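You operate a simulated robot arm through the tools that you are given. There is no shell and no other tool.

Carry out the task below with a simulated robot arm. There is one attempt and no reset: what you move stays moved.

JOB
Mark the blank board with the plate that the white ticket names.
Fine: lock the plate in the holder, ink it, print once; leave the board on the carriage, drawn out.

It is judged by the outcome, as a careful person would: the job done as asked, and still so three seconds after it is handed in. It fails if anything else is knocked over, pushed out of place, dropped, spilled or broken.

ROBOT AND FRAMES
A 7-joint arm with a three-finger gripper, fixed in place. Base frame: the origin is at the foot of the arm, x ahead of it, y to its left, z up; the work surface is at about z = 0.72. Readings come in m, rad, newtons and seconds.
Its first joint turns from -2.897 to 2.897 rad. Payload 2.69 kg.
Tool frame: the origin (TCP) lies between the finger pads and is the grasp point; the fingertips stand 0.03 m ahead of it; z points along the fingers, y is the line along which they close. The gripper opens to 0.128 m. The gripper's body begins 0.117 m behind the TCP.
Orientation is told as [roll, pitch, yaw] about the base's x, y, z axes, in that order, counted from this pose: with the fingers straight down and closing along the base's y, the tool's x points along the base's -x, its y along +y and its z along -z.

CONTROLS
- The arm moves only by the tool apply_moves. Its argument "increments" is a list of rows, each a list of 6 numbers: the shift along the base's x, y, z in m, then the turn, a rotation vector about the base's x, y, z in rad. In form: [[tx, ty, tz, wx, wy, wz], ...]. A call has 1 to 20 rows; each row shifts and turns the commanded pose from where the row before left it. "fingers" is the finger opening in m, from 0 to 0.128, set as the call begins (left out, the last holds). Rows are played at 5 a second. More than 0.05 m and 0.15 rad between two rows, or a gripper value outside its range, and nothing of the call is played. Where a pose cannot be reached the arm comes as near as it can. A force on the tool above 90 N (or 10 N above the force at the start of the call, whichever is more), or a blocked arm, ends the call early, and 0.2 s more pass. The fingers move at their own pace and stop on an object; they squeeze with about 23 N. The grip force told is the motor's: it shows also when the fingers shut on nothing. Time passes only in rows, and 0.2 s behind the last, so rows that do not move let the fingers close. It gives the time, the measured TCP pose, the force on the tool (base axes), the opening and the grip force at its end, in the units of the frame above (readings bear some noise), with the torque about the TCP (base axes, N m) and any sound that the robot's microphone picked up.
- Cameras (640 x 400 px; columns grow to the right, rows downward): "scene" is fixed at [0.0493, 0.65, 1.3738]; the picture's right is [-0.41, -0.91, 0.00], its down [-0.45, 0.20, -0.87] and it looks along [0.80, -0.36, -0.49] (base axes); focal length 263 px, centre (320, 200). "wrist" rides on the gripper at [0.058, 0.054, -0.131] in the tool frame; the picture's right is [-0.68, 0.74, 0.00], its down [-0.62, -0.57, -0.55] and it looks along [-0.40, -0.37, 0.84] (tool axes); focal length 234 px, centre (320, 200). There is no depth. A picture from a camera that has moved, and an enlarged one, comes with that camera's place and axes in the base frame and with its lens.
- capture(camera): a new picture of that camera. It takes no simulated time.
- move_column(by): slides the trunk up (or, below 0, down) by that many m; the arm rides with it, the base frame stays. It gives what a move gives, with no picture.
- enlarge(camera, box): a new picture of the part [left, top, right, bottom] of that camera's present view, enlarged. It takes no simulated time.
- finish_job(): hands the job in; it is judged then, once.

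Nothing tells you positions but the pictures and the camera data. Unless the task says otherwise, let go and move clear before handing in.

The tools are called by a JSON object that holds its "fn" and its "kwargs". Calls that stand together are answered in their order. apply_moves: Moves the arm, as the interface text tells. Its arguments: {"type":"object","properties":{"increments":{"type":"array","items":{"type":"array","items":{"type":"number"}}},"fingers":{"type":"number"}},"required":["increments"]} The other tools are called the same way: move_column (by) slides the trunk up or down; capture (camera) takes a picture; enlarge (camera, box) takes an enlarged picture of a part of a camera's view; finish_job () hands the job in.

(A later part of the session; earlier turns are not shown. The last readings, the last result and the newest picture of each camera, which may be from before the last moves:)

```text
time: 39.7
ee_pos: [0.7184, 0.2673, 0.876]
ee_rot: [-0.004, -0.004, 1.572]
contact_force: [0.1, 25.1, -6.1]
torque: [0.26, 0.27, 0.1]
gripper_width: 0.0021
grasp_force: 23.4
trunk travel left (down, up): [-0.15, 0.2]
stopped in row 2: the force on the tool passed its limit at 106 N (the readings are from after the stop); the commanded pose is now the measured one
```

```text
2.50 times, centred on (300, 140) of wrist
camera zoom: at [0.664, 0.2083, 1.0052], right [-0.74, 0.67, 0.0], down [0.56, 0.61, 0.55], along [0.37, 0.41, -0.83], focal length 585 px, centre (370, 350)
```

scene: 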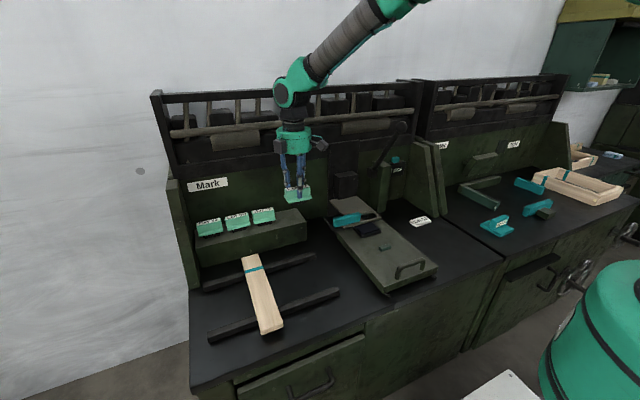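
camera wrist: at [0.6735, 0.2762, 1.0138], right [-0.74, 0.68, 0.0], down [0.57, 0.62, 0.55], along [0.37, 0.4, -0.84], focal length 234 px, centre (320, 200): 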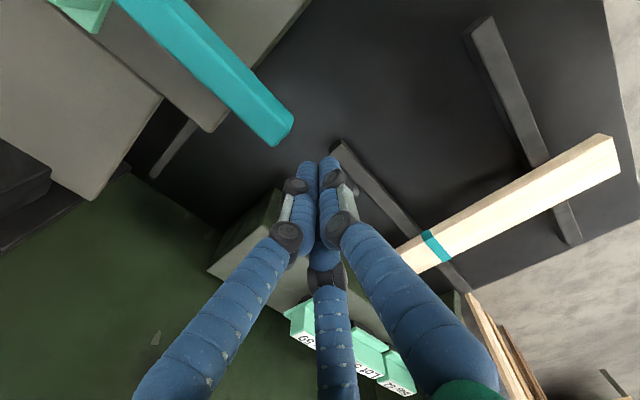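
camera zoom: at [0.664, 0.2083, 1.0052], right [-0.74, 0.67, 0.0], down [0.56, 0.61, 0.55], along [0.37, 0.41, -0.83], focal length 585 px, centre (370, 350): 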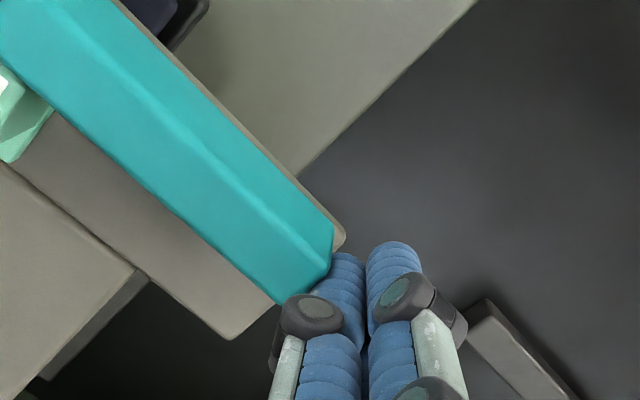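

The bar hit a firm stop after about 4.5 cm, its left end flush with the holder's edge and its right part over the flange, so the plate looks locked. I'll back off, rise and check it.

{"fn": "apply_moves", "kwargs": {"increments": [[0, 0.01, 0, 0, 0, 0], [0, 0.02, 0, 0, 0, 0], [0, 0.01, 0.02, 0, 0, 0], [0, 0, 0.04, 0, 0, 0], [0, 0, 0.04, 0, 0, 0], [0, -0.03, 0.03, 0, 0, 0], [0.0, -0.04, 0.02, 0, 0, 0]], "fingers": 0.08}}

{"fn": "capture", "kwargs": {"camera": "wrist"}}

{"fn": "enlarge", "kwargs": {"camera": "scene", "box": [325, 170, 400, 240]}}

{"fn": "enlarge", "kwargs": {"camera": "wrist", "box": [220, 20, 420, 170]}}

```text
time: 41.3
ee_pos: [0.7157, 0.2359, 1.027]
ee_rot: [-0.004, -0.006, 1.573]
contact_force: [0.2, 0.4, -0.5]
torque: [-0.06, -0.02, 0.01]
gripper_width: 0.08
grasp_force: 0.0
trunk travel left (down, up): [-0.15, 0.2]
```

```text
taken
camera wrist: at [0.6623, 0.1767, 1.1568], right [-0.74, 0.68, 0.0], down [0.56, 0.61, 0.55], along [0.37, 0.41, -0.83], focal length 234 px, centre (320, 200)
```

wrist: 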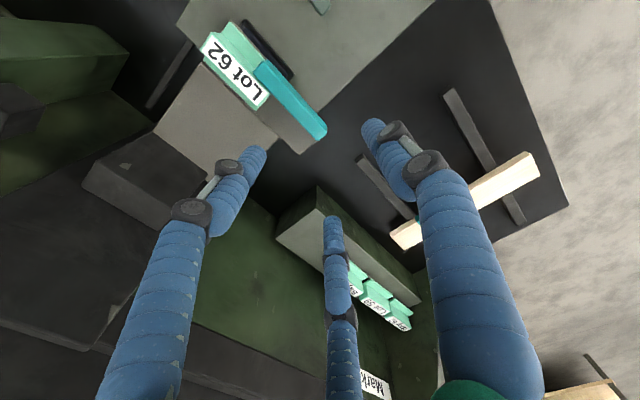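

```text
5.71 times, centred on (362, 205) of scene
camera zoom: at [0.0493, 0.65, 1.3738], right [-0.41, -0.91, 0.0], down [-0.45, 0.2, -0.87], along [0.8, -0.36, -0.49], focal length 1503 px, centre (77, 171)
```

zoom: 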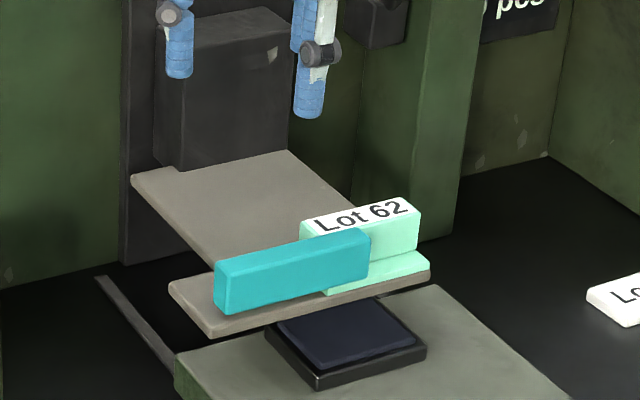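

```text
2.67 times, centred on (320, 95) of wrist
camera zoom: at [0.6623, 0.1767, 1.1568], right [-0.74, 0.68, 0.0], down [0.56, 0.61, 0.55], along [0.37, 0.41, -0.83], focal length 624 px, centre (320, 480)
```

zoom: 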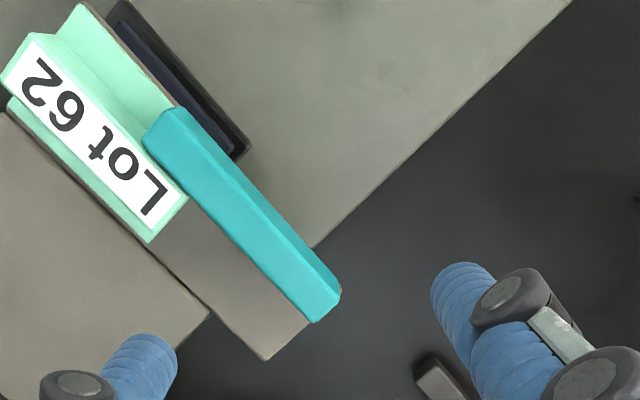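

The plate is seated and the bar overlaps its flange. Next is the lever: I'll rise and move over to view it closely.

{"fn": "apply_moves", "kwargs": {"increments": [[0, 0, 0.045, 0, 0, 0], [0, 0, 0.045, 0, 0, 0], [0, 0, 0.045, 0, 0, 0], [0, 0, 0.045, 0, 0, 0], [0, 0, 0.045, 0, 0, 0], [0, 0, 0.045, 0, 0, 0], [0, -0.04, 0, 0, 0, 0], [0, -0.04, 0, 0, 0, 0], [0, -0.04, 0, 0, 0, 0], [0, -0.04, 0, 0, 0, 0], [0, -0.04, 0, 0, 0, 0], [0, -0.04, 0, 0, 0, 0], [0, -0.04, 0, 0, 0, 0], [0, -0.03, 0, 0, 0, 0]]}}

{"fn": "capture", "kwargs": {"camera": "wrist"}}

{"fn": "capture", "kwargs": {"camera": "scene"}}

```text
time: 44.3
ee_pos: [0.7173, -0.075, 1.2957]
ee_rot: [-0.003, -0.006, 1.572]
contact_force: [0.5, 0.9, -0.1]
torque: [0.0, 0.0, -0.04]
gripper_width: 0.08
grasp_force: 0.1
trunk travel left (down, up): [-0.15, 0.2]
```

```text
taken
camera wrist: at [0.6635, -0.1357, 1.4263], right [-0.74, 0.68, 0.0], down [0.56, 0.61, 0.55], along [0.37, 0.41, -0.83], focal length 234 px, centre (320, 200)
```

wrist: 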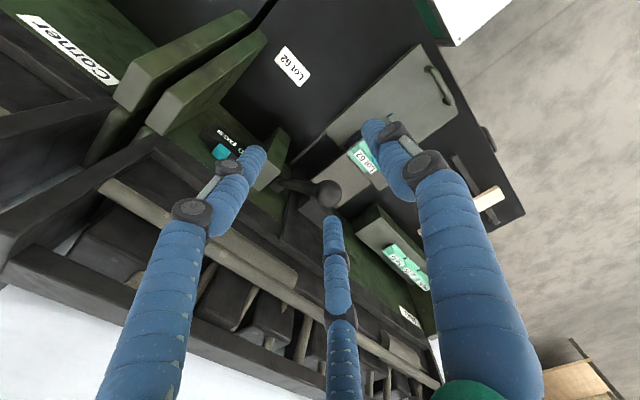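

```text
taken
```

scene: 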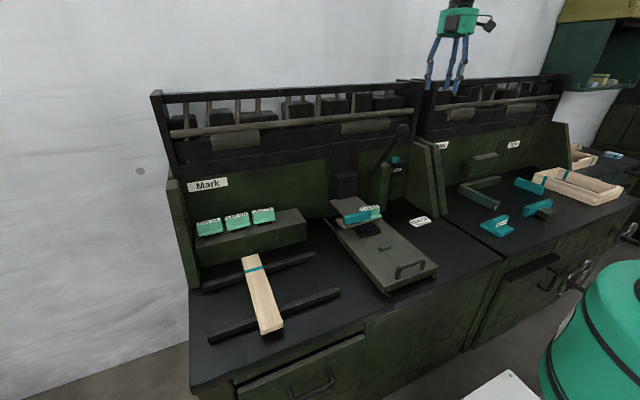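

{"fn": "enlarge", "kwargs": {"camera": "wrist", "box": [230, 110, 390, 240]}}

{"fn": "enlarge", "kwargs": {"camera": "scene", "box": [350, 110, 430, 220]}}

{"fn": "enlarge", "kwargs": {"camera": "wrist", "box": [310, 20, 530, 180]}}

```text
3.08 times, centred on (310, 175) of wrist
camera zoom: at [0.6635, -0.1357, 1.4263], right [-0.74, 0.68, 0.0], down [0.56, 0.61, 0.55], along [0.37, 0.41, -0.83], focal length 720 px, centre (351, 277)
```

zoom: 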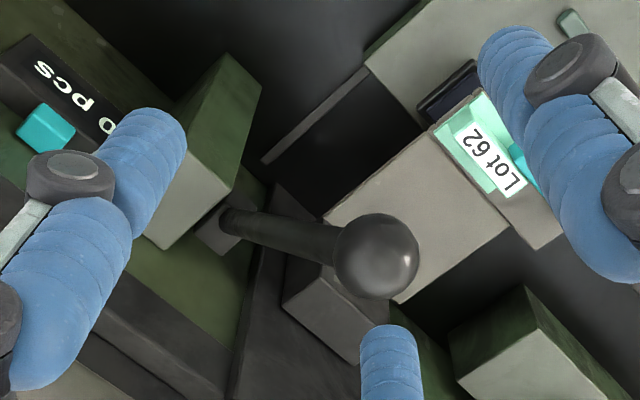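

```text
3.64 times, centred on (390, 165) of scene
camera zoom: at [0.0493, 0.65, 1.3738], right [-0.41, -0.91, 0.0], down [-0.45, 0.2, -0.87], along [0.8, -0.36, -0.49], focal length 957 px, centre (66, 327)
```

zoom: 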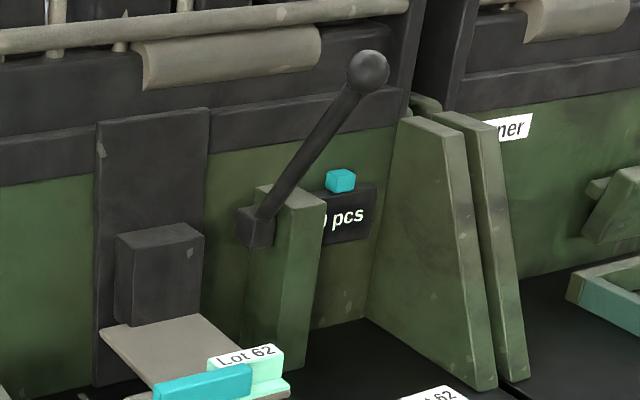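

```text
2.50 times, centred on (420, 100) of wrist
camera zoom: at [0.6635, -0.1357, 1.4263], right [-0.74, 0.68, 0.0], down [0.56, 0.61, 0.55], along [0.37, 0.41, -0.83], focal length 585 px, centre (70, 450)
```

zoom: 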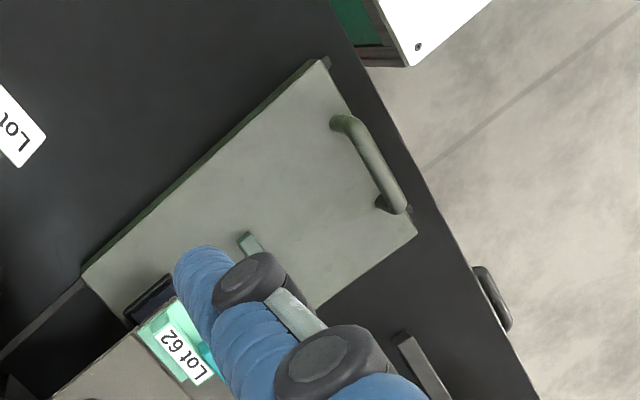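

The lever ball is at about (0.778, 0.005, 1.132), radius 0.02, on a shaft pivoting near (0.935, 0.003, 0.904), so it swings toward me in the x–z plane. I'll come over the ball from above with the fingers open.

{"fn": "apply_moves", "kwargs": {"increments": [[0.02, 0.027, -0.02, 0, 0, 0], [0.02, 0.027, -0.02, 0, 0, 0], [0.02, 0.026, -0.025, 0, 0, 0], [0, 0, 0, 0, 0, 0]]}}

{"fn": "capture", "kwargs": {"camera": "wrist"}}

{"fn": "enlarge", "kwargs": {"camera": "scene", "box": [350, 20, 450, 160]}}

```text
time: 45.3
ee_pos: [0.7784, 0.0036, 1.2325]
ee_rot: [-0.003, -0.007, 1.573]
contact_force: [0.4, 0.2, -1.2]
torque: [-0.03, 0.04, -0.04]
gripper_width: 0.08
grasp_force: 0.0
trunk travel left (down, up): [-0.15, 0.2]
```

```text
taken
camera wrist: at [0.7249, -0.0549, 1.3615], right [-0.74, 0.68, 0.0], down [0.56, 0.61, 0.55], along [0.37, 0.41, -0.83], focal length 234 px, centre (320, 200)
```

wrist: 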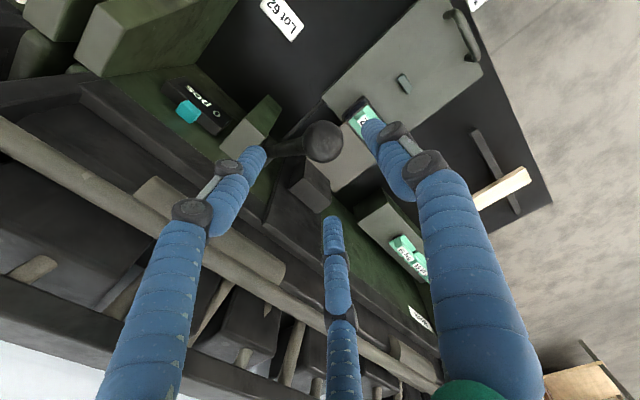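

```text
2.86 times, centred on (400, 90) of scene
camera zoom: at [0.0493, 0.65, 1.3738], right [-0.41, -0.91, 0.0], down [-0.45, 0.2, -0.87], along [0.8, -0.36, -0.49], focal length 752 px, centre (91, 514)
```

zoom: 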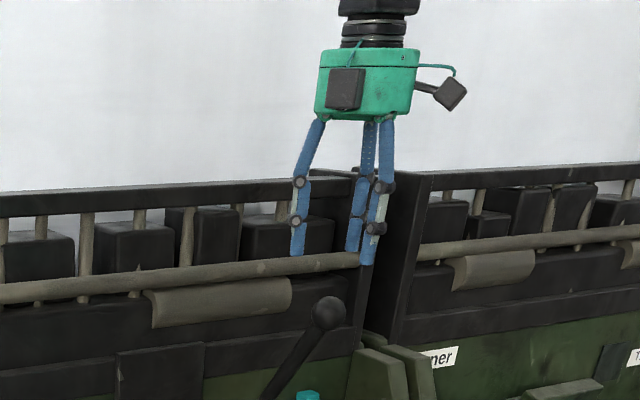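

{"fn": "apply_moves", "kwargs": {"increments": [[-0.001, 0.004, -0.02, 0, 0, 0], [0, 0, -0.025, 0, 0, 0], [0, 0, -0.025, 0, 0, 0], [0, 0, -0.025, 0, 0, 0], [0, 0, 0, 0, 0, 0]]}}

{"fn": "capture", "kwargs": {"camera": "wrist"}}

{"fn": "enlarge", "kwargs": {"camera": "scene", "box": [350, 60, 450, 200]}}

```text
time: 46.5
ee_pos: [0.7788, 0.0077, 1.1364]
ee_rot: [-0.003, -0.007, 1.574]
contact_force: [-0.9, -0.1, 0.1]
torque: [0.0, 0.04, 0.02]
gripper_width: 0.0799
grasp_force: 0.0
trunk travel left (down, up): [-0.15, 0.2]
```

```text
taken
camera wrist: at [0.7243, -0.0512, 1.2662], right [-0.74, 0.68, 0.0], down [0.56, 0.61, 0.55], along [0.37, 0.41, -0.83], focal length 234 px, centre (320, 200)
```

wrist: 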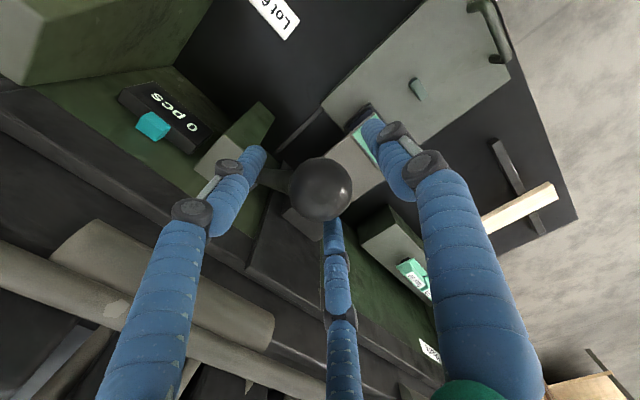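

```text
2.86 times, centred on (400, 130) of scene
camera zoom: at [0.0493, 0.65, 1.3738], right [-0.41, -0.91, 0.0], down [-0.45, 0.2, -0.87], along [0.8, -0.36, -0.49], focal length 752 px, centre (91, 400)
```

zoom: 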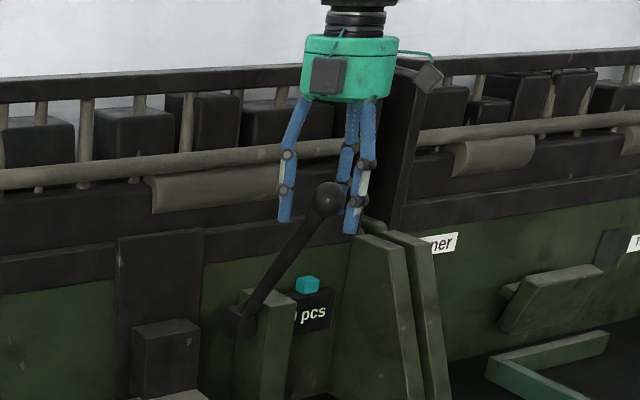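

The ball is centred between the fingers, and the counter reads "0 pcs". I'm closing on the ball.

{"fn": "apply_moves", "kwargs": {"increments": [[0, 0, 0, 0, 0, 0], [0, 0, 0, 0, 0, 0], [0, 0, 0, 0, 0, 0]], "fingers": 0.0}}

{"fn": "enlarge", "kwargs": {"camera": "wrist", "box": [220, 100, 420, 260]}}

```text
time: 47.3
ee_pos: [0.7769, 0.0063, 1.1366]
ee_rot: [-0.005, -0.008, 1.572]
contact_force: [-7.2, -12.6, 3.0]
torque: [-0.34, 0.59, -0.04]
gripper_width: 0.0399
grasp_force: 45.1
trunk travel left (down, up): [-0.15, 0.2]
```

```text
2.50 times, centred on (320, 180) of wrist
camera zoom: at [0.7233, -0.0525, 1.2668], right [-0.74, 0.68, 0.0], down [0.56, 0.61, 0.55], along [0.37, 0.41, -0.83], focal length 585 px, centre (320, 250)
```

zoom: 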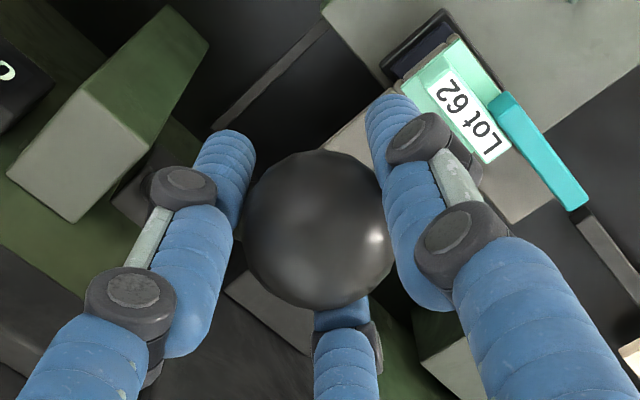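

{"fn": "apply_moves", "kwargs": {"increments": [[-0.001, -0.002, 0, 0, 0, 0], [0, 0, 0, 0, 0, 0]]}}

```text
time: 47.9
ee_pos: [0.7774, 0.0062, 1.1354]
ee_rot: [-0.005, -0.008, 1.571]
contact_force: [0.4, 2.7, 2.6]
torque: [0.34, -0.55, 0.07]
gripper_width: 0.0398
grasp_force: 44.5
trunk travel left (down, up): [-0.15, 0.2]
```

The grip on the ball is well centred now. I'll start the pull along the arc in small steps, watching the forces.

{"fn": "apply_moves", "kwargs": {"increments": [[-0.0112, 0, -0.008, 0, 0, 0], [-0.011, 0, -0.0085, 0, 0, 0]]}}

{"fn": "enlarge", "kwargs": {"camera": "scene", "box": [310, 80, 450, 240]}}

```text
time: 48.5
ee_pos: [0.754, 0.0066, 1.1187]
ee_rot: [-0.003, -0.008, 1.574]
contact_force: [11.7, -2.2, -7.1]
torque: [0.02, -0.82, -0.01]
gripper_width: 0.0399
grasp_force: 44.6
trunk travel left (down, up): [-0.15, 0.2]
```

```text
2.50 times, centred on (380, 160) of scene
camera zoom: at [0.0493, 0.65, 1.3738], right [-0.41, -0.91, 0.0], down [-0.45, 0.2, -0.87], along [0.8, -0.36, -0.49], focal length 658 px, centre (170, 300)
```

zoom: 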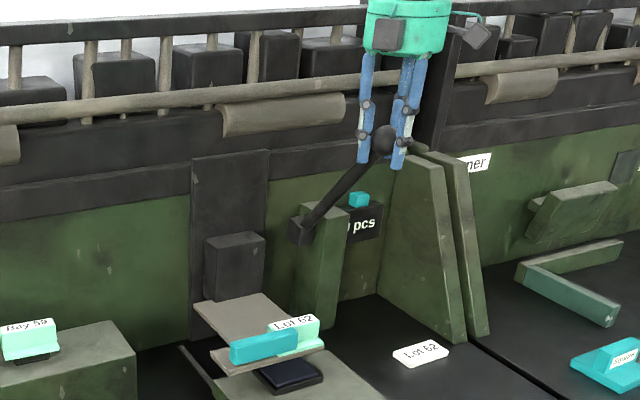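

The lever moves with little resistance; my arc is only about 1 mm too wide. I'll correct for that and keep pulling.

{"fn": "apply_moves", "kwargs": {"increments": [[-0.0088, 0, -0.0087, 0, 0, 0], [-0.0085, 0, -0.0086, 0, 0, 0]]}}

{"fn": "apply_moves", "kwargs": {"increments": [[-0.0084, 0, -0.0089, 0, 0, 0], [-0.0081, 0, -0.009, 0, 0, 0]]}}

{"fn": "enlarge", "kwargs": {"camera": "scene", "box": [310, 80, 450, 240]}}

```text
time: 49.1
ee_pos: [0.7364, 0.0075, 1.102]
ee_rot: [-0.001, -0.007, 1.573]
contact_force: [10.4, -0.8, -4.7]
torque: [0.06, -0.58, -0.02]
gripper_width: 0.0398
grasp_force: 45.2
trunk travel left (down, up): [-0.15, 0.2]
```

```text
time: 49.7
ee_pos: [0.721, 0.0066, 1.0831]
ee_rot: [-0.003, -0.006, 1.573]
contact_force: [12.4, 4.6, -4.4]
torque: [0.05, -0.84, 0.06]
gripper_width: 0.0397
grasp_force: 44.8
trunk travel left (down, up): [-0.15, 0.2]
```

```text
2.50 times, centred on (380, 160) of scene
camera zoom: at [0.0493, 0.65, 1.3738], right [-0.41, -0.91, 0.0], down [-0.45, 0.2, -0.87], along [0.8, -0.36, -0.49], focal length 658 px, centre (170, 300)
```

zoom: 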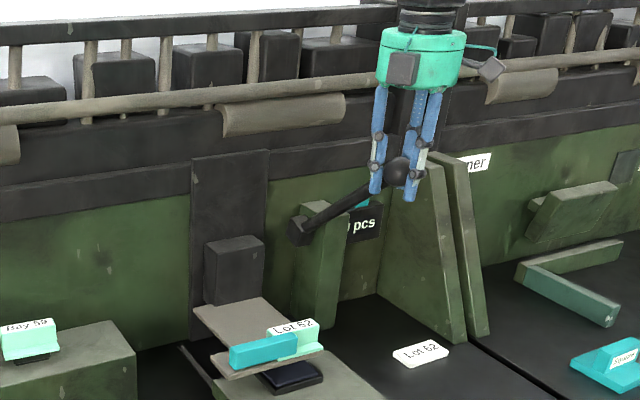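

{"fn": "apply_moves", "kwargs": {"increments": [[-0.0071, 0, -0.0096, 0, 0, 0], [-0.0069, 0, -0.0099, 0, 0, 0]]}}

{"fn": "apply_moves", "kwargs": {"increments": [[-0.0065, 0, -0.0103, 0, 0, 0], [-0.006, 0, -0.0105, 0, 0, 0]]}}

{"fn": "enlarge", "kwargs": {"camera": "scene", "box": [310, 80, 450, 240]}}

{"fn": "enlarge", "kwargs": {"camera": "scene", "box": [325, 170, 400, 240]}}

```text
time: 50.3
ee_pos: [0.7067, 0.0064, 1.0647]
ee_rot: [-0.003, -0.007, 1.572]
contact_force: [10.3, 4.1, -1.6]
torque: [-0.02, -0.79, 0.03]
gripper_width: 0.04
grasp_force: 45.4
trunk travel left (down, up): [-0.15, 0.2]
```

```text
time: 50.9
ee_pos: [0.6938, 0.0063, 1.0436]
ee_rot: [-0.004, -0.005, 1.573]
contact_force: [10.1, 8.3, -2.4]
torque: [0.05, -0.48, -0.07]
gripper_width: 0.0403
grasp_force: 44.8
trunk travel left (down, up): [-0.15, 0.2]
```

```text
2.50 times, centred on (380, 160) of scene
camera zoom: at [0.0493, 0.65, 1.3738], right [-0.41, -0.91, 0.0], down [-0.45, 0.2, -0.87], along [0.8, -0.36, -0.49], focal length 658 px, centre (170, 300)
```

zoom: 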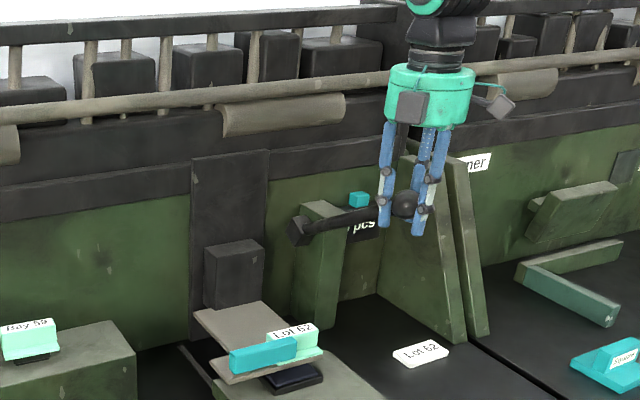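

```text
5.71 times, centred on (362, 205) of scene
camera zoom: at [0.0493, 0.65, 1.3738], right [-0.41, -0.91, 0.0], down [-0.45, 0.2, -0.87], along [0.8, -0.36, -0.49], focal length 1503 px, centre (77, 171)
```

zoom: 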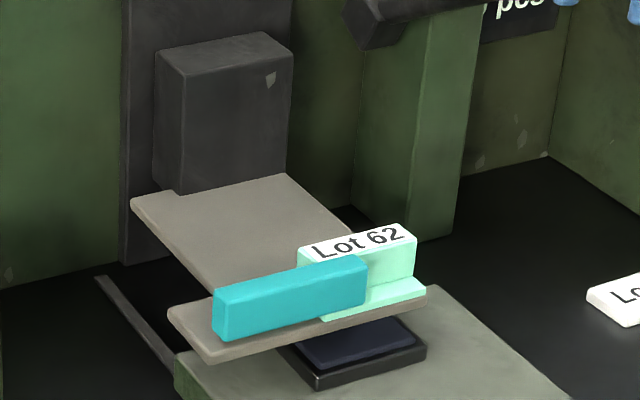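

The whole head with the plate is descending toward the pad, about 19 mm so far. I'll continue in smaller steps.

{"fn": "apply_moves", "kwargs": {"increments": [[-0.0057, 0.0005, -0.0109, 0, 0, 0], [-0.0055, 0, -0.011, 0, 0, 0]]}}

{"fn": "enlarge", "kwargs": {"camera": "scene", "box": [325, 170, 400, 240]}}

```text
time: 51.5
ee_pos: [0.6847, 0.0065, 1.0215]
ee_rot: [-0.005, -0.007, 1.572]
contact_force: [21.8, 9.7, -5.6]
torque: [-0.12, -0.56, -0.04]
gripper_width: 0.0407
grasp_force: 44.9
trunk travel left (down, up): [-0.15, 0.2]
```

```text
5.71 times, centred on (362, 205) of scene
camera zoom: at [0.0493, 0.65, 1.3738], right [-0.41, -0.91, 0.0], down [-0.45, 0.2, -0.87], along [0.8, -0.36, -0.49], focal length 1503 px, centre (77, 171)
```

zoom: 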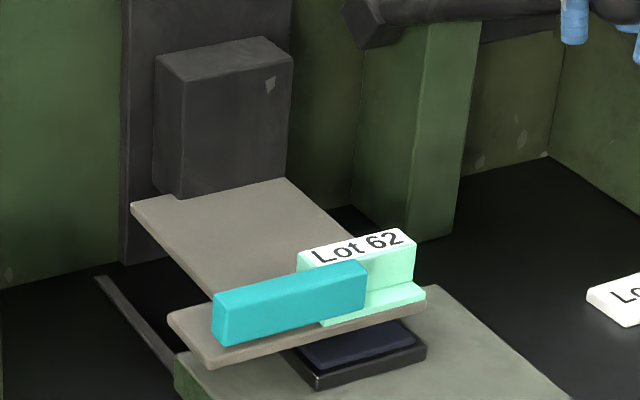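

{"fn": "apply_moves", "kwargs": {"increments": [[-0.0038, 0.0007, -0.0114, 0, 0, 0], [-0.0036, 0, -0.0113, 0, 0, 0]]}}

{"fn": "enlarge", "kwargs": {"camera": "scene", "box": [325, 170, 400, 240]}}

{"fn": "enlarge", "kwargs": {"camera": "scene", "box": [310, 80, 450, 240]}}

```text
time: 52.1
ee_pos: [0.6757, 0.007, 0.999]
ee_rot: [-0.005, -0.004, 1.572]
contact_force: [18.4, -2.6, -3.0]
torque: [-0.15, -0.28, 0.11]
gripper_width: 0.0409
grasp_force: 44.8
trunk travel left (down, up): [-0.15, 0.2]
```

```text
5.71 times, centred on (362, 205) of scene
camera zoom: at [0.0493, 0.65, 1.3738], right [-0.41, -0.91, 0.0], down [-0.45, 0.2, -0.87], along [0.8, -0.36, -0.49], focal length 1503 px, centre (77, 171)
```

zoom: 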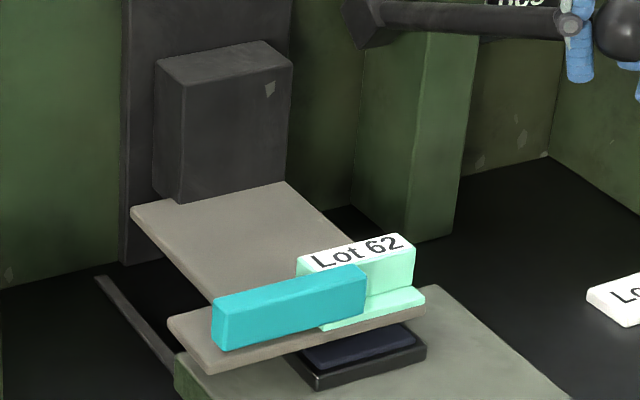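

```text
2.50 times, centred on (380, 160) of scene
camera zoom: at [0.0493, 0.65, 1.3738], right [-0.41, -0.91, 0.0], down [-0.45, 0.2, -0.87], along [0.8, -0.36, -0.49], focal length 658 px, centre (170, 300)
```

zoom: 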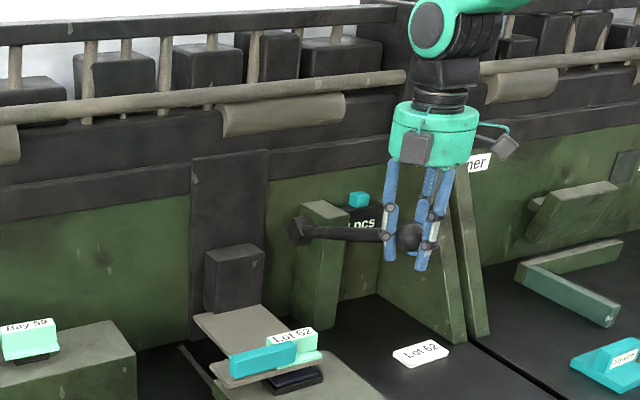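

{"fn": "apply_moves", "kwargs": {"increments": [[-0.0032, 0, -0.0118, 0, 0, 0], [-0.0026, 0, -0.0118, 0, 0, 0]]}}

{"fn": "enlarge", "kwargs": {"camera": "scene", "box": [325, 170, 400, 240]}}

```text
time: 52.7
ee_pos: [0.6693, 0.0078, 0.9748]
ee_rot: [-0.001, -0.007, 1.573]
contact_force: [16.6, -19.8, -6.2]
torque: [-0.13, 0.12, 0.17]
gripper_width: 0.0421
grasp_force: 45.5
trunk travel left (down, up): [-0.15, 0.2]
```

```text
5.71 times, centred on (362, 205) of scene
camera zoom: at [0.0493, 0.65, 1.3738], right [-0.41, -0.91, 0.0], down [-0.45, 0.2, -0.87], along [0.8, -0.36, -0.49], focal length 1503 px, centre (77, 171)
```

zoom: 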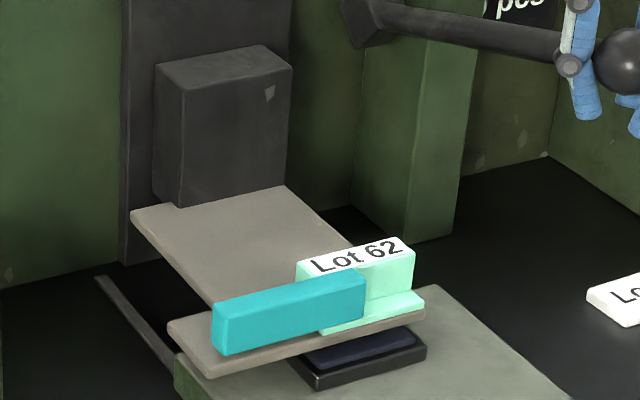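

{"fn": "apply_moves", "kwargs": {"increments": [[-0.002, -0.0012, -0.0116, 0, 0, 0], [-0.0018, 0, -0.0116, 0, 0, 0]]}}

{"fn": "enlarge", "kwargs": {"camera": "scene", "box": [325, 170, 400, 240]}}

{"fn": "enlarge", "kwargs": {"camera": "scene", "box": [310, 80, 450, 240]}}

```text
time: 53.3
ee_pos: [0.6673, 0.0081, 0.9519]
ee_rot: [-0.002, -0.007, 1.572]
contact_force: [14.6, -0.1, -1.3]
torque: [0.2, -0.04, -0.04]
gripper_width: 0.0395
grasp_force: 45.0
trunk travel left (down, up): [-0.15, 0.2]
```

```text
5.71 times, centred on (362, 205) of scene
camera zoom: at [0.0493, 0.65, 1.3738], right [-0.41, -0.91, 0.0], down [-0.45, 0.2, -0.87], along [0.8, -0.36, -0.49], focal length 1503 px, centre (77, 171)
```

zoom: 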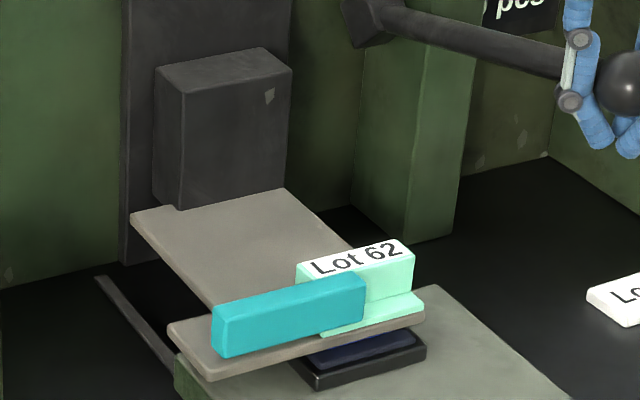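

```text
2.50 times, centred on (380, 160) of scene
camera zoom: at [0.0493, 0.65, 1.3738], right [-0.41, -0.91, 0.0], down [-0.45, 0.2, -0.87], along [0.8, -0.36, -0.49], focal length 658 px, centre (170, 300)
```

zoom: 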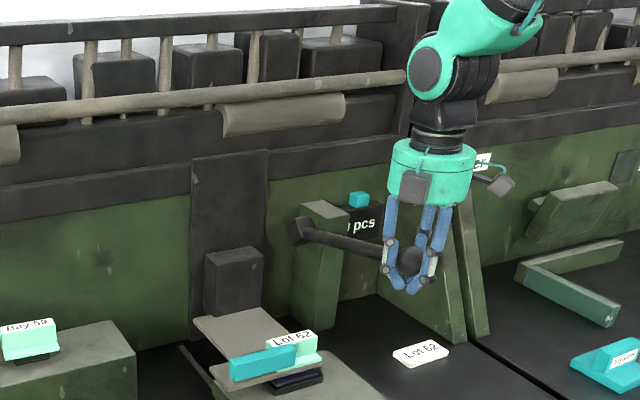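

{"fn": "apply_moves", "kwargs": {"increments": [[-0.0012, 0, -0.012, 0, 0, 0], [-0.0008, 0, -0.012, 0, 0, 0]]}}

{"fn": "enlarge", "kwargs": {"camera": "scene", "box": [325, 170, 400, 240]}}

```text
time: 53.9
ee_pos: [0.6628, 0.0076, 0.9279]
ee_rot: [-0.003, -0.007, 1.573]
contact_force: [0.6, 0.6, 20.8]
torque: [-0.05, 0.47, -0.01]
gripper_width: 0.0394
grasp_force: 44.9
trunk travel left (down, up): [-0.15, 0.2]
```

```text
5.71 times, centred on (362, 205) of scene
camera zoom: at [0.0493, 0.65, 1.3738], right [-0.41, -0.91, 0.0], down [-0.45, 0.2, -0.87], along [0.8, -0.36, -0.49], focal length 1503 px, centre (77, 171)
```

zoom: 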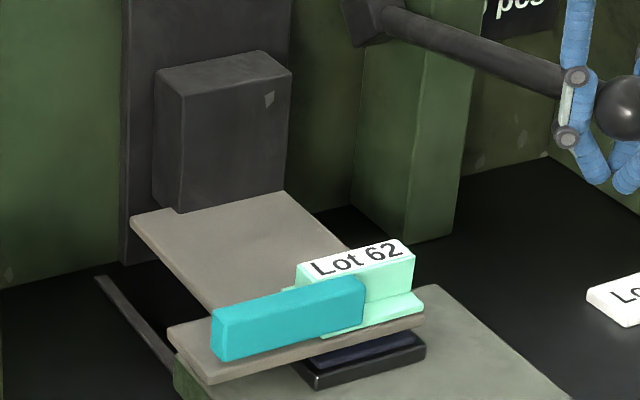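

The die has met the pad: resistance is up to 21 N and the plate has stopped while the holder still moves. I'll press a little further so that it inks properly.

{"fn": "apply_moves", "kwargs": {"increments": [[-0.0006, 0, -0.008, 0, 0, 0], [-0.0002, 0, -0.008, 0, 0, 0]]}}

{"fn": "enlarge", "kwargs": {"camera": "scene", "box": [325, 170, 400, 240]}}

{"fn": "enlarge", "kwargs": {"camera": "wrist", "box": [220, 0, 420, 200]}}

```text
time: 54.5
ee_pos: [0.664, 0.0072, 0.9107]
ee_rot: [-0.006, -0.007, 1.572]
contact_force: [6.3, 8.1, 21.4]
torque: [-0.26, 0.52, 0.02]
gripper_width: 0.0384
grasp_force: 45.6
trunk travel left (down, up): [-0.15, 0.2]
```

```text
5.71 times, centred on (362, 205) of scene
camera zoom: at [0.0493, 0.65, 1.3738], right [-0.41, -0.91, 0.0], down [-0.45, 0.2, -0.87], along [0.8, -0.36, -0.49], focal length 1503 px, centre (77, 171)
```

zoom: 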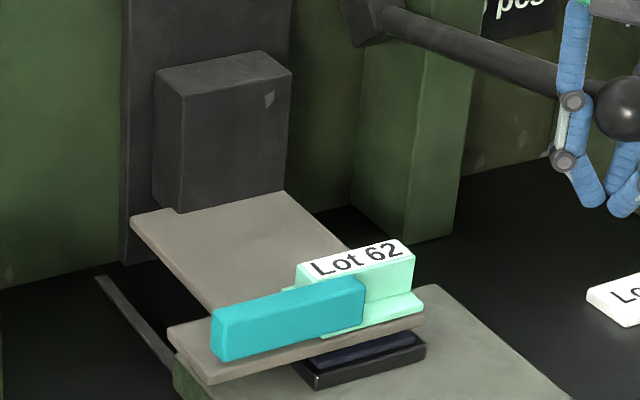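

```text
2.00 times, centred on (320, 100) of wrist
camera zoom: at [0.6088, -0.0519, 1.0418], right [-0.74, 0.68, 0.0], down [0.56, 0.61, 0.56], along [0.38, 0.41, -0.83], focal length 468 px, centre (320, 400)
```

zoom: 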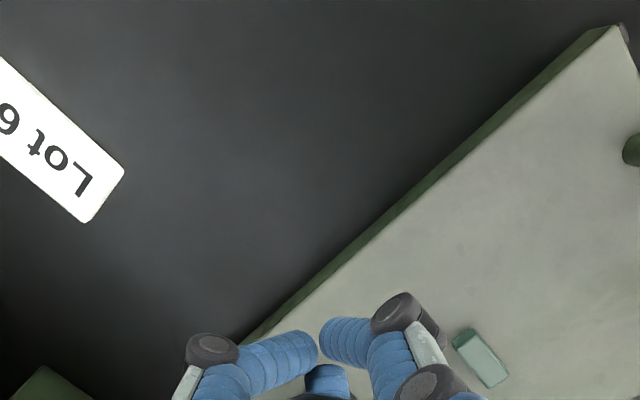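

{"fn": "enlarge", "kwargs": {"camera": "scene", "box": [345, 195, 395, 235]}}

{"fn": "enlarge", "kwargs": {"camera": "scene", "box": [380, 130, 440, 190]}}

{"fn": "capture", "kwargs": {"camera": "wrist"}}

```text
10.00 times, centred on (370, 215) of scene
camera zoom: at [0.0493, 0.65, 1.3738], right [-0.41, -0.91, 0.0], down [-0.45, 0.2, -0.87], along [0.8, -0.36, -0.49], focal length 2631 px, centre (-180, 50)
```

zoom: 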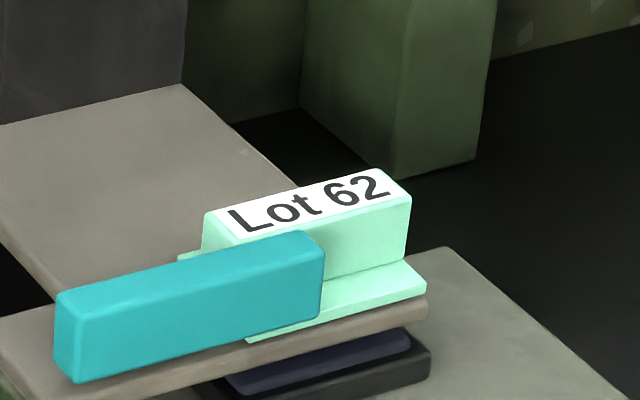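

```text
6.67 times, centred on (410, 160) of scene
camera zoom: at [0.0493, 0.65, 1.3738], right [-0.41, -0.91, 0.0], down [-0.45, 0.2, -0.87], along [0.8, -0.36, -0.49], focal length 1754 px, centre (-280, 467)
```

zoom: 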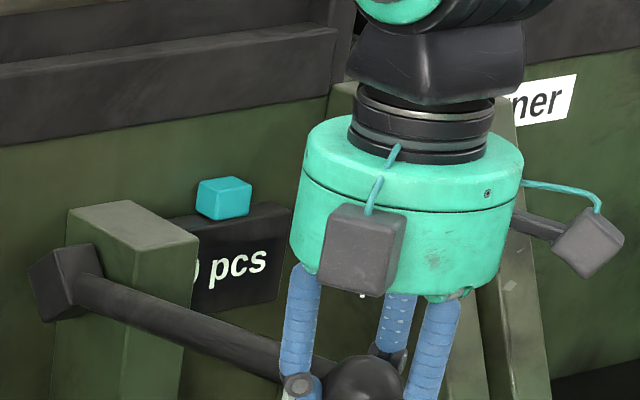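

```text
taken
camera wrist: at [0.6088, -0.0519, 1.0418], right [-0.74, 0.68, 0.0], down [0.56, 0.61, 0.56], along [0.38, 0.41, -0.83], focal length 234 px, centre (320, 200)
```

wrist: 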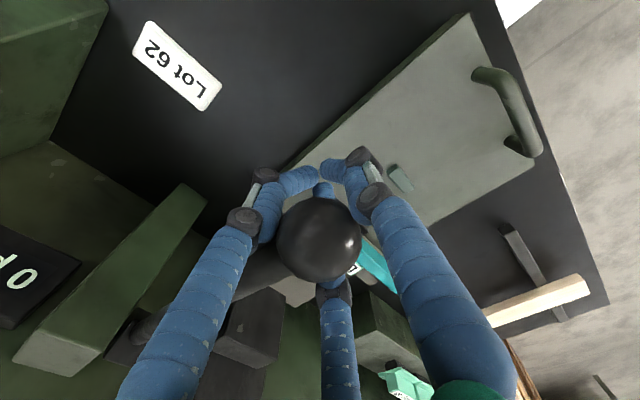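

The lever stopped at about 80°, with the lock bar pressing the flange and the die against the pad while the fingers slid on the ball. That counts as a firm inking press, so I'll bring the lever back up along the same arc.

{"fn": "apply_moves", "kwargs": {"increments": [[0.001, 0, 0.008, 0, 0, 0], [0.002, 0, 0.0115, 0, 0, 0], [0.003, 0, 0.0117, 0, 0, 0]]}}

{"fn": "enlarge", "kwargs": {"camera": "scene", "box": [310, 80, 450, 240]}}

```text
time: 55.3
ee_pos: [0.6698, 0.0072, 0.9428]
ee_rot: [-0.001, -0.005, 1.572]
contact_force: [12.8, 27.6, -6.9]
torque: [-1.23, 0.76, 0.08]
gripper_width: 0.0387
grasp_force: 45.3
trunk travel left (down, up): [-0.15, 0.2]
```

```text
2.50 times, centred on (380, 160) of scene
camera zoom: at [0.0493, 0.65, 1.3738], right [-0.41, -0.91, 0.0], down [-0.45, 0.2, -0.87], along [0.8, -0.36, -0.49], focal length 658 px, centre (170, 300)
```

zoom: 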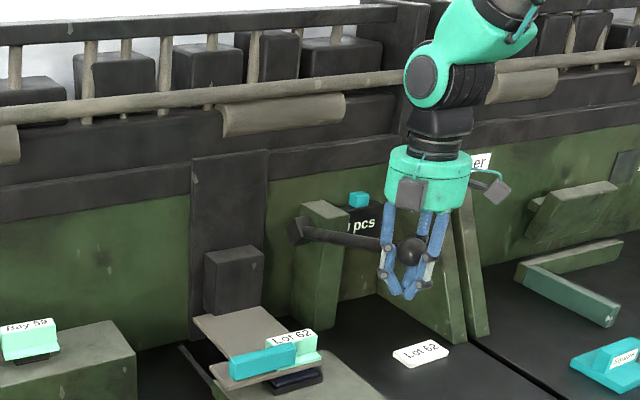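

{"fn": "apply_moves", "kwargs": {"increments": [[0.0035, 0.002, 0.0118, 0, 0, 0], [0.004, 0, 0.0117, 0, 0, 0], [0.0046, 0, 0.0115, 0, 0, 0]]}}

{"fn": "enlarge", "kwargs": {"camera": "scene", "box": [310, 80, 450, 240]}}

```text
time: 56.1
ee_pos: [0.6802, 0.0071, 0.9791]
ee_rot: [-0.002, -0.004, 1.573]
contact_force: [-2.7, 14.9, -4.5]
torque: [-0.7, 0.43, -0.09]
gripper_width: 0.0387
grasp_force: 45.5
trunk travel left (down, up): [-0.15, 0.2]
```

```text
2.50 times, centred on (380, 160) of scene
camera zoom: at [0.0493, 0.65, 1.3738], right [-0.41, -0.91, 0.0], down [-0.45, 0.2, -0.87], along [0.8, -0.36, -0.49], focal length 658 px, centre (170, 300)
```

zoom: 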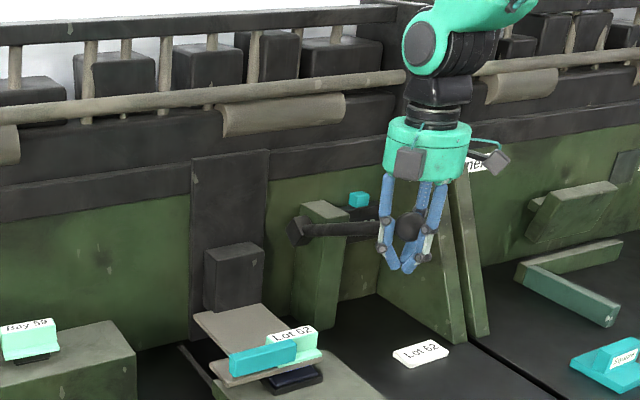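

{"fn": "apply_moves", "kwargs": {"increments": [[0.0056, 0.001, 0.0108, 0, 0, 0], [0.006, 0, 0.0107, 0, 0, 0], [0.0065, 0, 0.0103, 0, 0, 0], [0.0068, 0, 0.0101, 0, 0, 0]]}}

{"fn": "enlarge", "kwargs": {"camera": "scene", "box": [310, 80, 450, 240]}}

```text
time: 57.1
ee_pos: [0.7048, 0.008, 1.0223]
ee_rot: [-0.005, -0.008, 1.573]
contact_force: [-32.3, -14.0, 16.4]
torque: [0.42, -0.97, 0.01]
gripper_width: 0.0391
grasp_force: 45.2
trunk travel left (down, up): [-0.15, 0.2]
```

```text
2.50 times, centred on (380, 160) of scene
camera zoom: at [0.0493, 0.65, 1.3738], right [-0.41, -0.91, 0.0], down [-0.45, 0.2, -0.87], along [0.8, -0.36, -0.49], focal length 658 px, centre (170, 300)
```

zoom: 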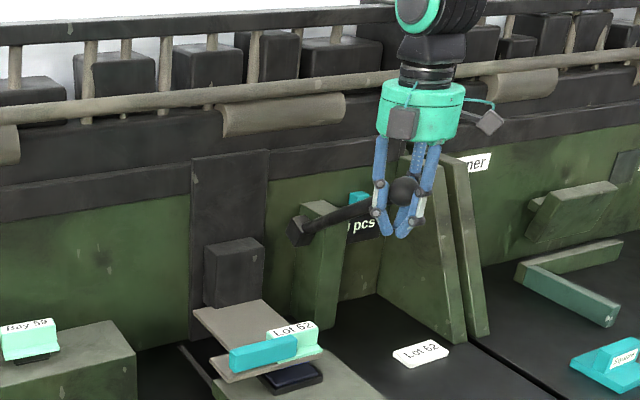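

{"fn": "apply_moves", "kwargs": {"increments": [[0.005, -0.001, 0.011, 0, 0, 0], [0.0072, 0, 0.0098, 0, 0, 0]]}}

{"fn": "apply_moves", "kwargs": {"increments": [[0.0075, 0, 0.0092, 0, 0, 0], [0.008, 0, 0.0088, 0, 0, 0]]}}

{"fn": "enlarge", "kwargs": {"camera": "scene", "box": [310, 80, 450, 240]}}

```text
time: 57.7
ee_pos: [0.717, 0.0078, 1.0419]
ee_rot: [-0.008, -0.007, 1.573]
contact_force: [-12.7, 1.8, 4.1]
torque: [0.18, -0.38, -0.01]
gripper_width: 0.0387
grasp_force: 45.1
trunk travel left (down, up): [-0.15, 0.2]
```

```text
time: 58.3
ee_pos: [0.7337, 0.0073, 1.0604]
ee_rot: [-0.005, -0.008, 1.571]
contact_force: [-10.7, 0.3, 4.3]
torque: [-0.01, 0.09, -0.03]
gripper_width: 0.039
grasp_force: 44.9
trunk travel left (down, up): [-0.15, 0.2]
```

```text
2.50 times, centred on (380, 160) of scene
camera zoom: at [0.0493, 0.65, 1.3738], right [-0.41, -0.91, 0.0], down [-0.45, 0.2, -0.87], along [0.8, -0.36, -0.49], focal length 658 px, centre (170, 300)
```

zoom: 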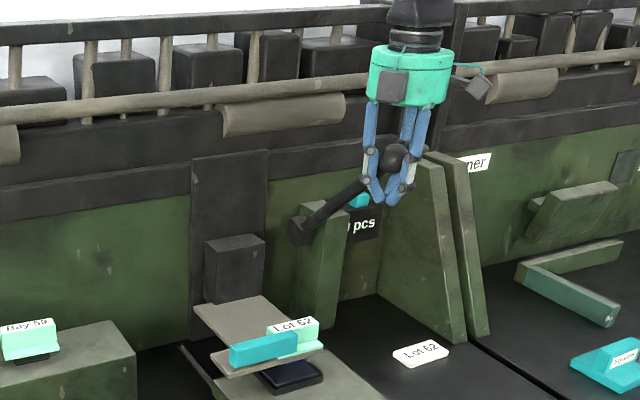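

{"fn": "apply_moves", "kwargs": {"increments": [[0.009, 0, 0.0085, 0, 0, 0], [0.01, 0, 0.0083, 0, 0, 0]]}}

{"fn": "apply_moves", "kwargs": {"increments": [[0.0095, 0, 0.0078, 0, 0, 0], [0.0098, 0, 0.0075, 0, 0, 0]]}}

{"fn": "enlarge", "kwargs": {"camera": "scene", "box": [310, 80, 450, 240]}}

{"fn": "enlarge", "kwargs": {"camera": "scene", "box": [325, 170, 400, 240]}}

```text
time: 58.9
ee_pos: [0.7523, 0.0076, 1.0793]
ee_rot: [-0.006, -0.007, 1.572]
contact_force: [-13.7, 3.5, 11.2]
torque: [-0.12, -0.26, -0.01]
gripper_width: 0.0388
grasp_force: 44.9
trunk travel left (down, up): [-0.15, 0.2]
```

```text
time: 59.5
ee_pos: [0.7711, 0.0081, 1.093]
ee_rot: [-0.005, -0.007, 1.574]
contact_force: [-12.6, -9.0, 10.4]
torque: [0.15, -0.18, 0.02]
gripper_width: 0.0387
grasp_force: 45.4
trunk travel left (down, up): [-0.15, 0.2]
```

```text
2.50 times, centred on (380, 160) of scene
camera zoom: at [0.0493, 0.65, 1.3738], right [-0.41, -0.91, 0.0], down [-0.45, 0.2, -0.87], along [0.8, -0.36, -0.49], focal length 658 px, centre (170, 300)
```

zoom: 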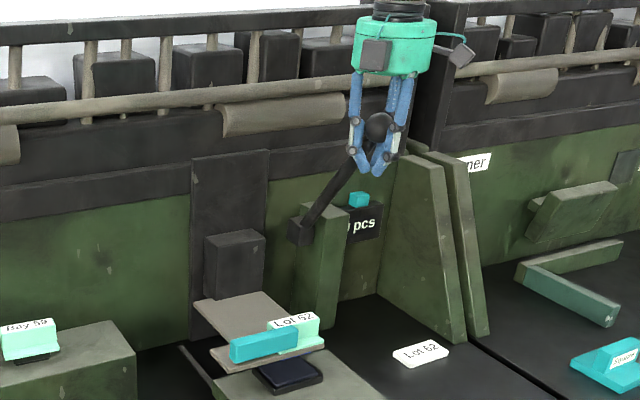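

```text
5.71 times, centred on (362, 205) of scene
camera zoom: at [0.0493, 0.65, 1.3738], right [-0.41, -0.91, 0.0], down [-0.45, 0.2, -0.87], along [0.8, -0.36, -0.49], focal length 1503 px, centre (77, 171)
```

zoom: 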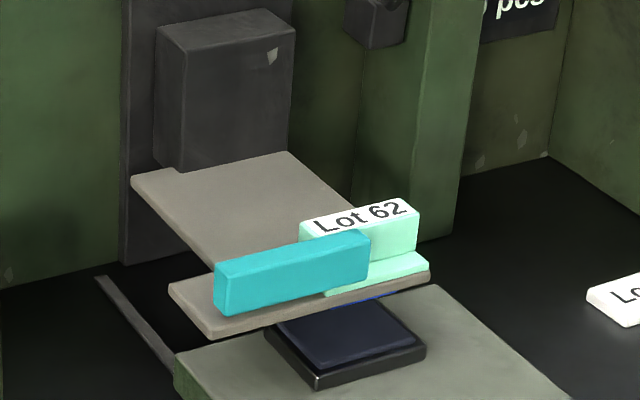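

{"fn": "enlarge", "kwargs": {"camera": "scene", "box": [345, 195, 395, 235]}}

{"fn": "apply_moves", "kwargs": {"increments": [[0.003, 0, 0.0025, 0, 0, 0], [0, 0, 0, 0, 0, 0]]}}

```text
10.00 times, centred on (370, 215) of scene
camera zoom: at [0.0493, 0.65, 1.3738], right [-0.41, -0.91, 0.0], down [-0.45, 0.2, -0.87], along [0.8, -0.36, -0.49], focal length 2631 px, centre (-180, 50)
```

zoom: 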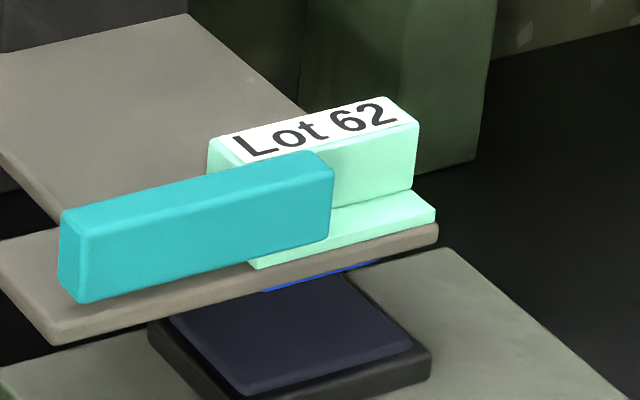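

```text
time: 60.1
ee_pos: [0.7743, 0.008, 1.0945]
ee_rot: [-0.003, -0.005, 1.573]
contact_force: [-11.0, -13.7, 5.9]
torque: [0.27, 0.27, 0.03]
gripper_width: 0.0387
grasp_force: 44.7
trunk travel left (down, up): [-0.15, 0.2]
```

The die's edge under the frame is now bright blue, so the plate is inked. I'll release the ball and see whether the lever stays up.

{"fn": "apply_moves", "kwargs": {"increments": [[0, 0, 0, 0, 0, 0], [0, 0, 0, 0, 0, 0]], "fingers": 0.08}}

{"fn": "capture", "kwargs": {"camera": "wrist"}}

{"fn": "enlarge", "kwargs": {"camera": "scene", "box": [310, 80, 450, 240]}}

```text
time: 60.7
ee_pos: [0.7749, 0.0076, 1.094]
ee_rot: [-0.002, -0.007, 1.572]
contact_force: [0.7, -0.6, 0.6]
torque: [0.02, -0.02, -0.01]
gripper_width: 0.0814
grasp_force: 0.2
trunk travel left (down, up): [-0.15, 0.2]
```

```text
taken
camera wrist: at [0.7205, -0.0506, 1.2237], right [-0.74, 0.68, 0.0], down [0.56, 0.61, 0.56], along [0.37, 0.41, -0.83], focal length 234 px, centre (320, 200)
```

wrist: 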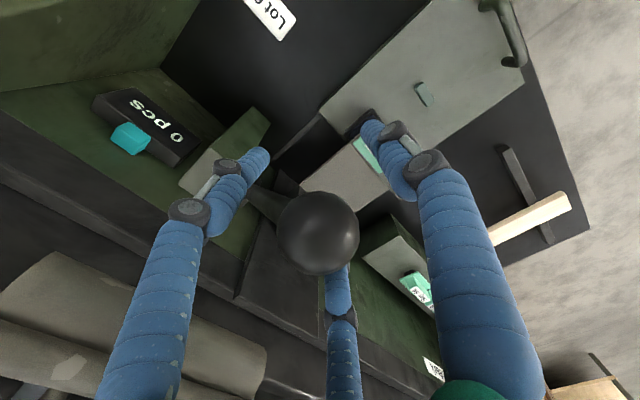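

```text
2.50 times, centred on (380, 160) of scene
camera zoom: at [0.0493, 0.65, 1.3738], right [-0.41, -0.91, 0.0], down [-0.45, 0.2, -0.87], along [0.8, -0.36, -0.49], focal length 658 px, centre (170, 300)
```

zoom: 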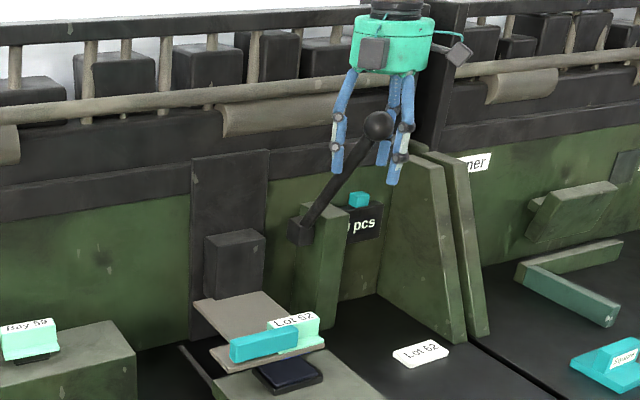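

The lever stays up and the counter still reads 0. Now for the board: I'll rise clear of the ball, turn the gripper back to yaw 0 and go over to the board.

{"fn": "apply_moves", "kwargs": {"increments": [[0, 0, 0.042, 0, 0, 0], [0, 0, 0.042, 0, 0, 0], [0, 0, 0.042, 0, 0, 0], [-0.02, 0.02, 0.01, 0, 0, 0], [-0.015, 0.04, 0, 0, 0, -0.1428], [-0.01, 0.045, 0, 0, 0, -0.1428], [-0.01, 0.045, 0, 0, 0, -0.1428], [-0.01, 0.045, -0.01, 0, 0, -0.1428], [-0.01, 0.045, -0.015, 0, 0, -0.1428], [-0.01, 0.045, -0.015, 0, 0, -0.1428], [-0.01, 0.045, -0.02, 0, 0, -0.1428], [-0.01, 0.045, -0.02, 0, 0, -0.1428], [-0.01, 0.045, -0.02, 0, 0, -0.1428], [-0.01, 0.045, -0.02, 0, 0, -0.1428], [-0.01, 0.03, -0.02, 0, 0, -0.1428]], "fingers": 0.128}}

{"fn": "capture", "kwargs": {"camera": "wrist"}}

{"fn": "capture", "kwargs": {"camera": "scene"}}

```text
refused: row 11 steps farther than a row can; nothing moved
```

```text
taken
camera wrist: at [0.7205, -0.0506, 1.2237], right [-0.74, 0.68, 0.0], down [0.56, 0.61, 0.56], along [0.37, 0.41, -0.83], focal length 234 px, centre (320, 200)
```

wrist: 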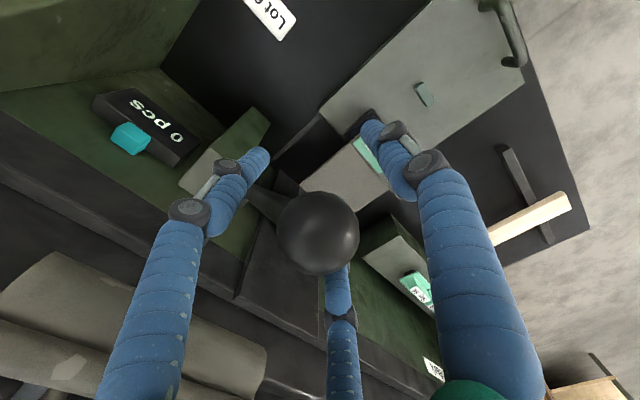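

```text
taken
```

scene: 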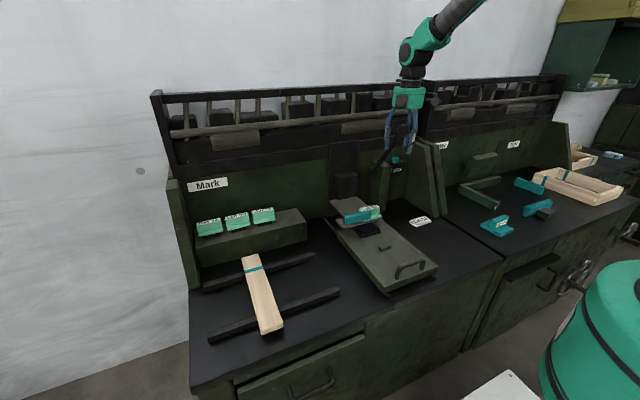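

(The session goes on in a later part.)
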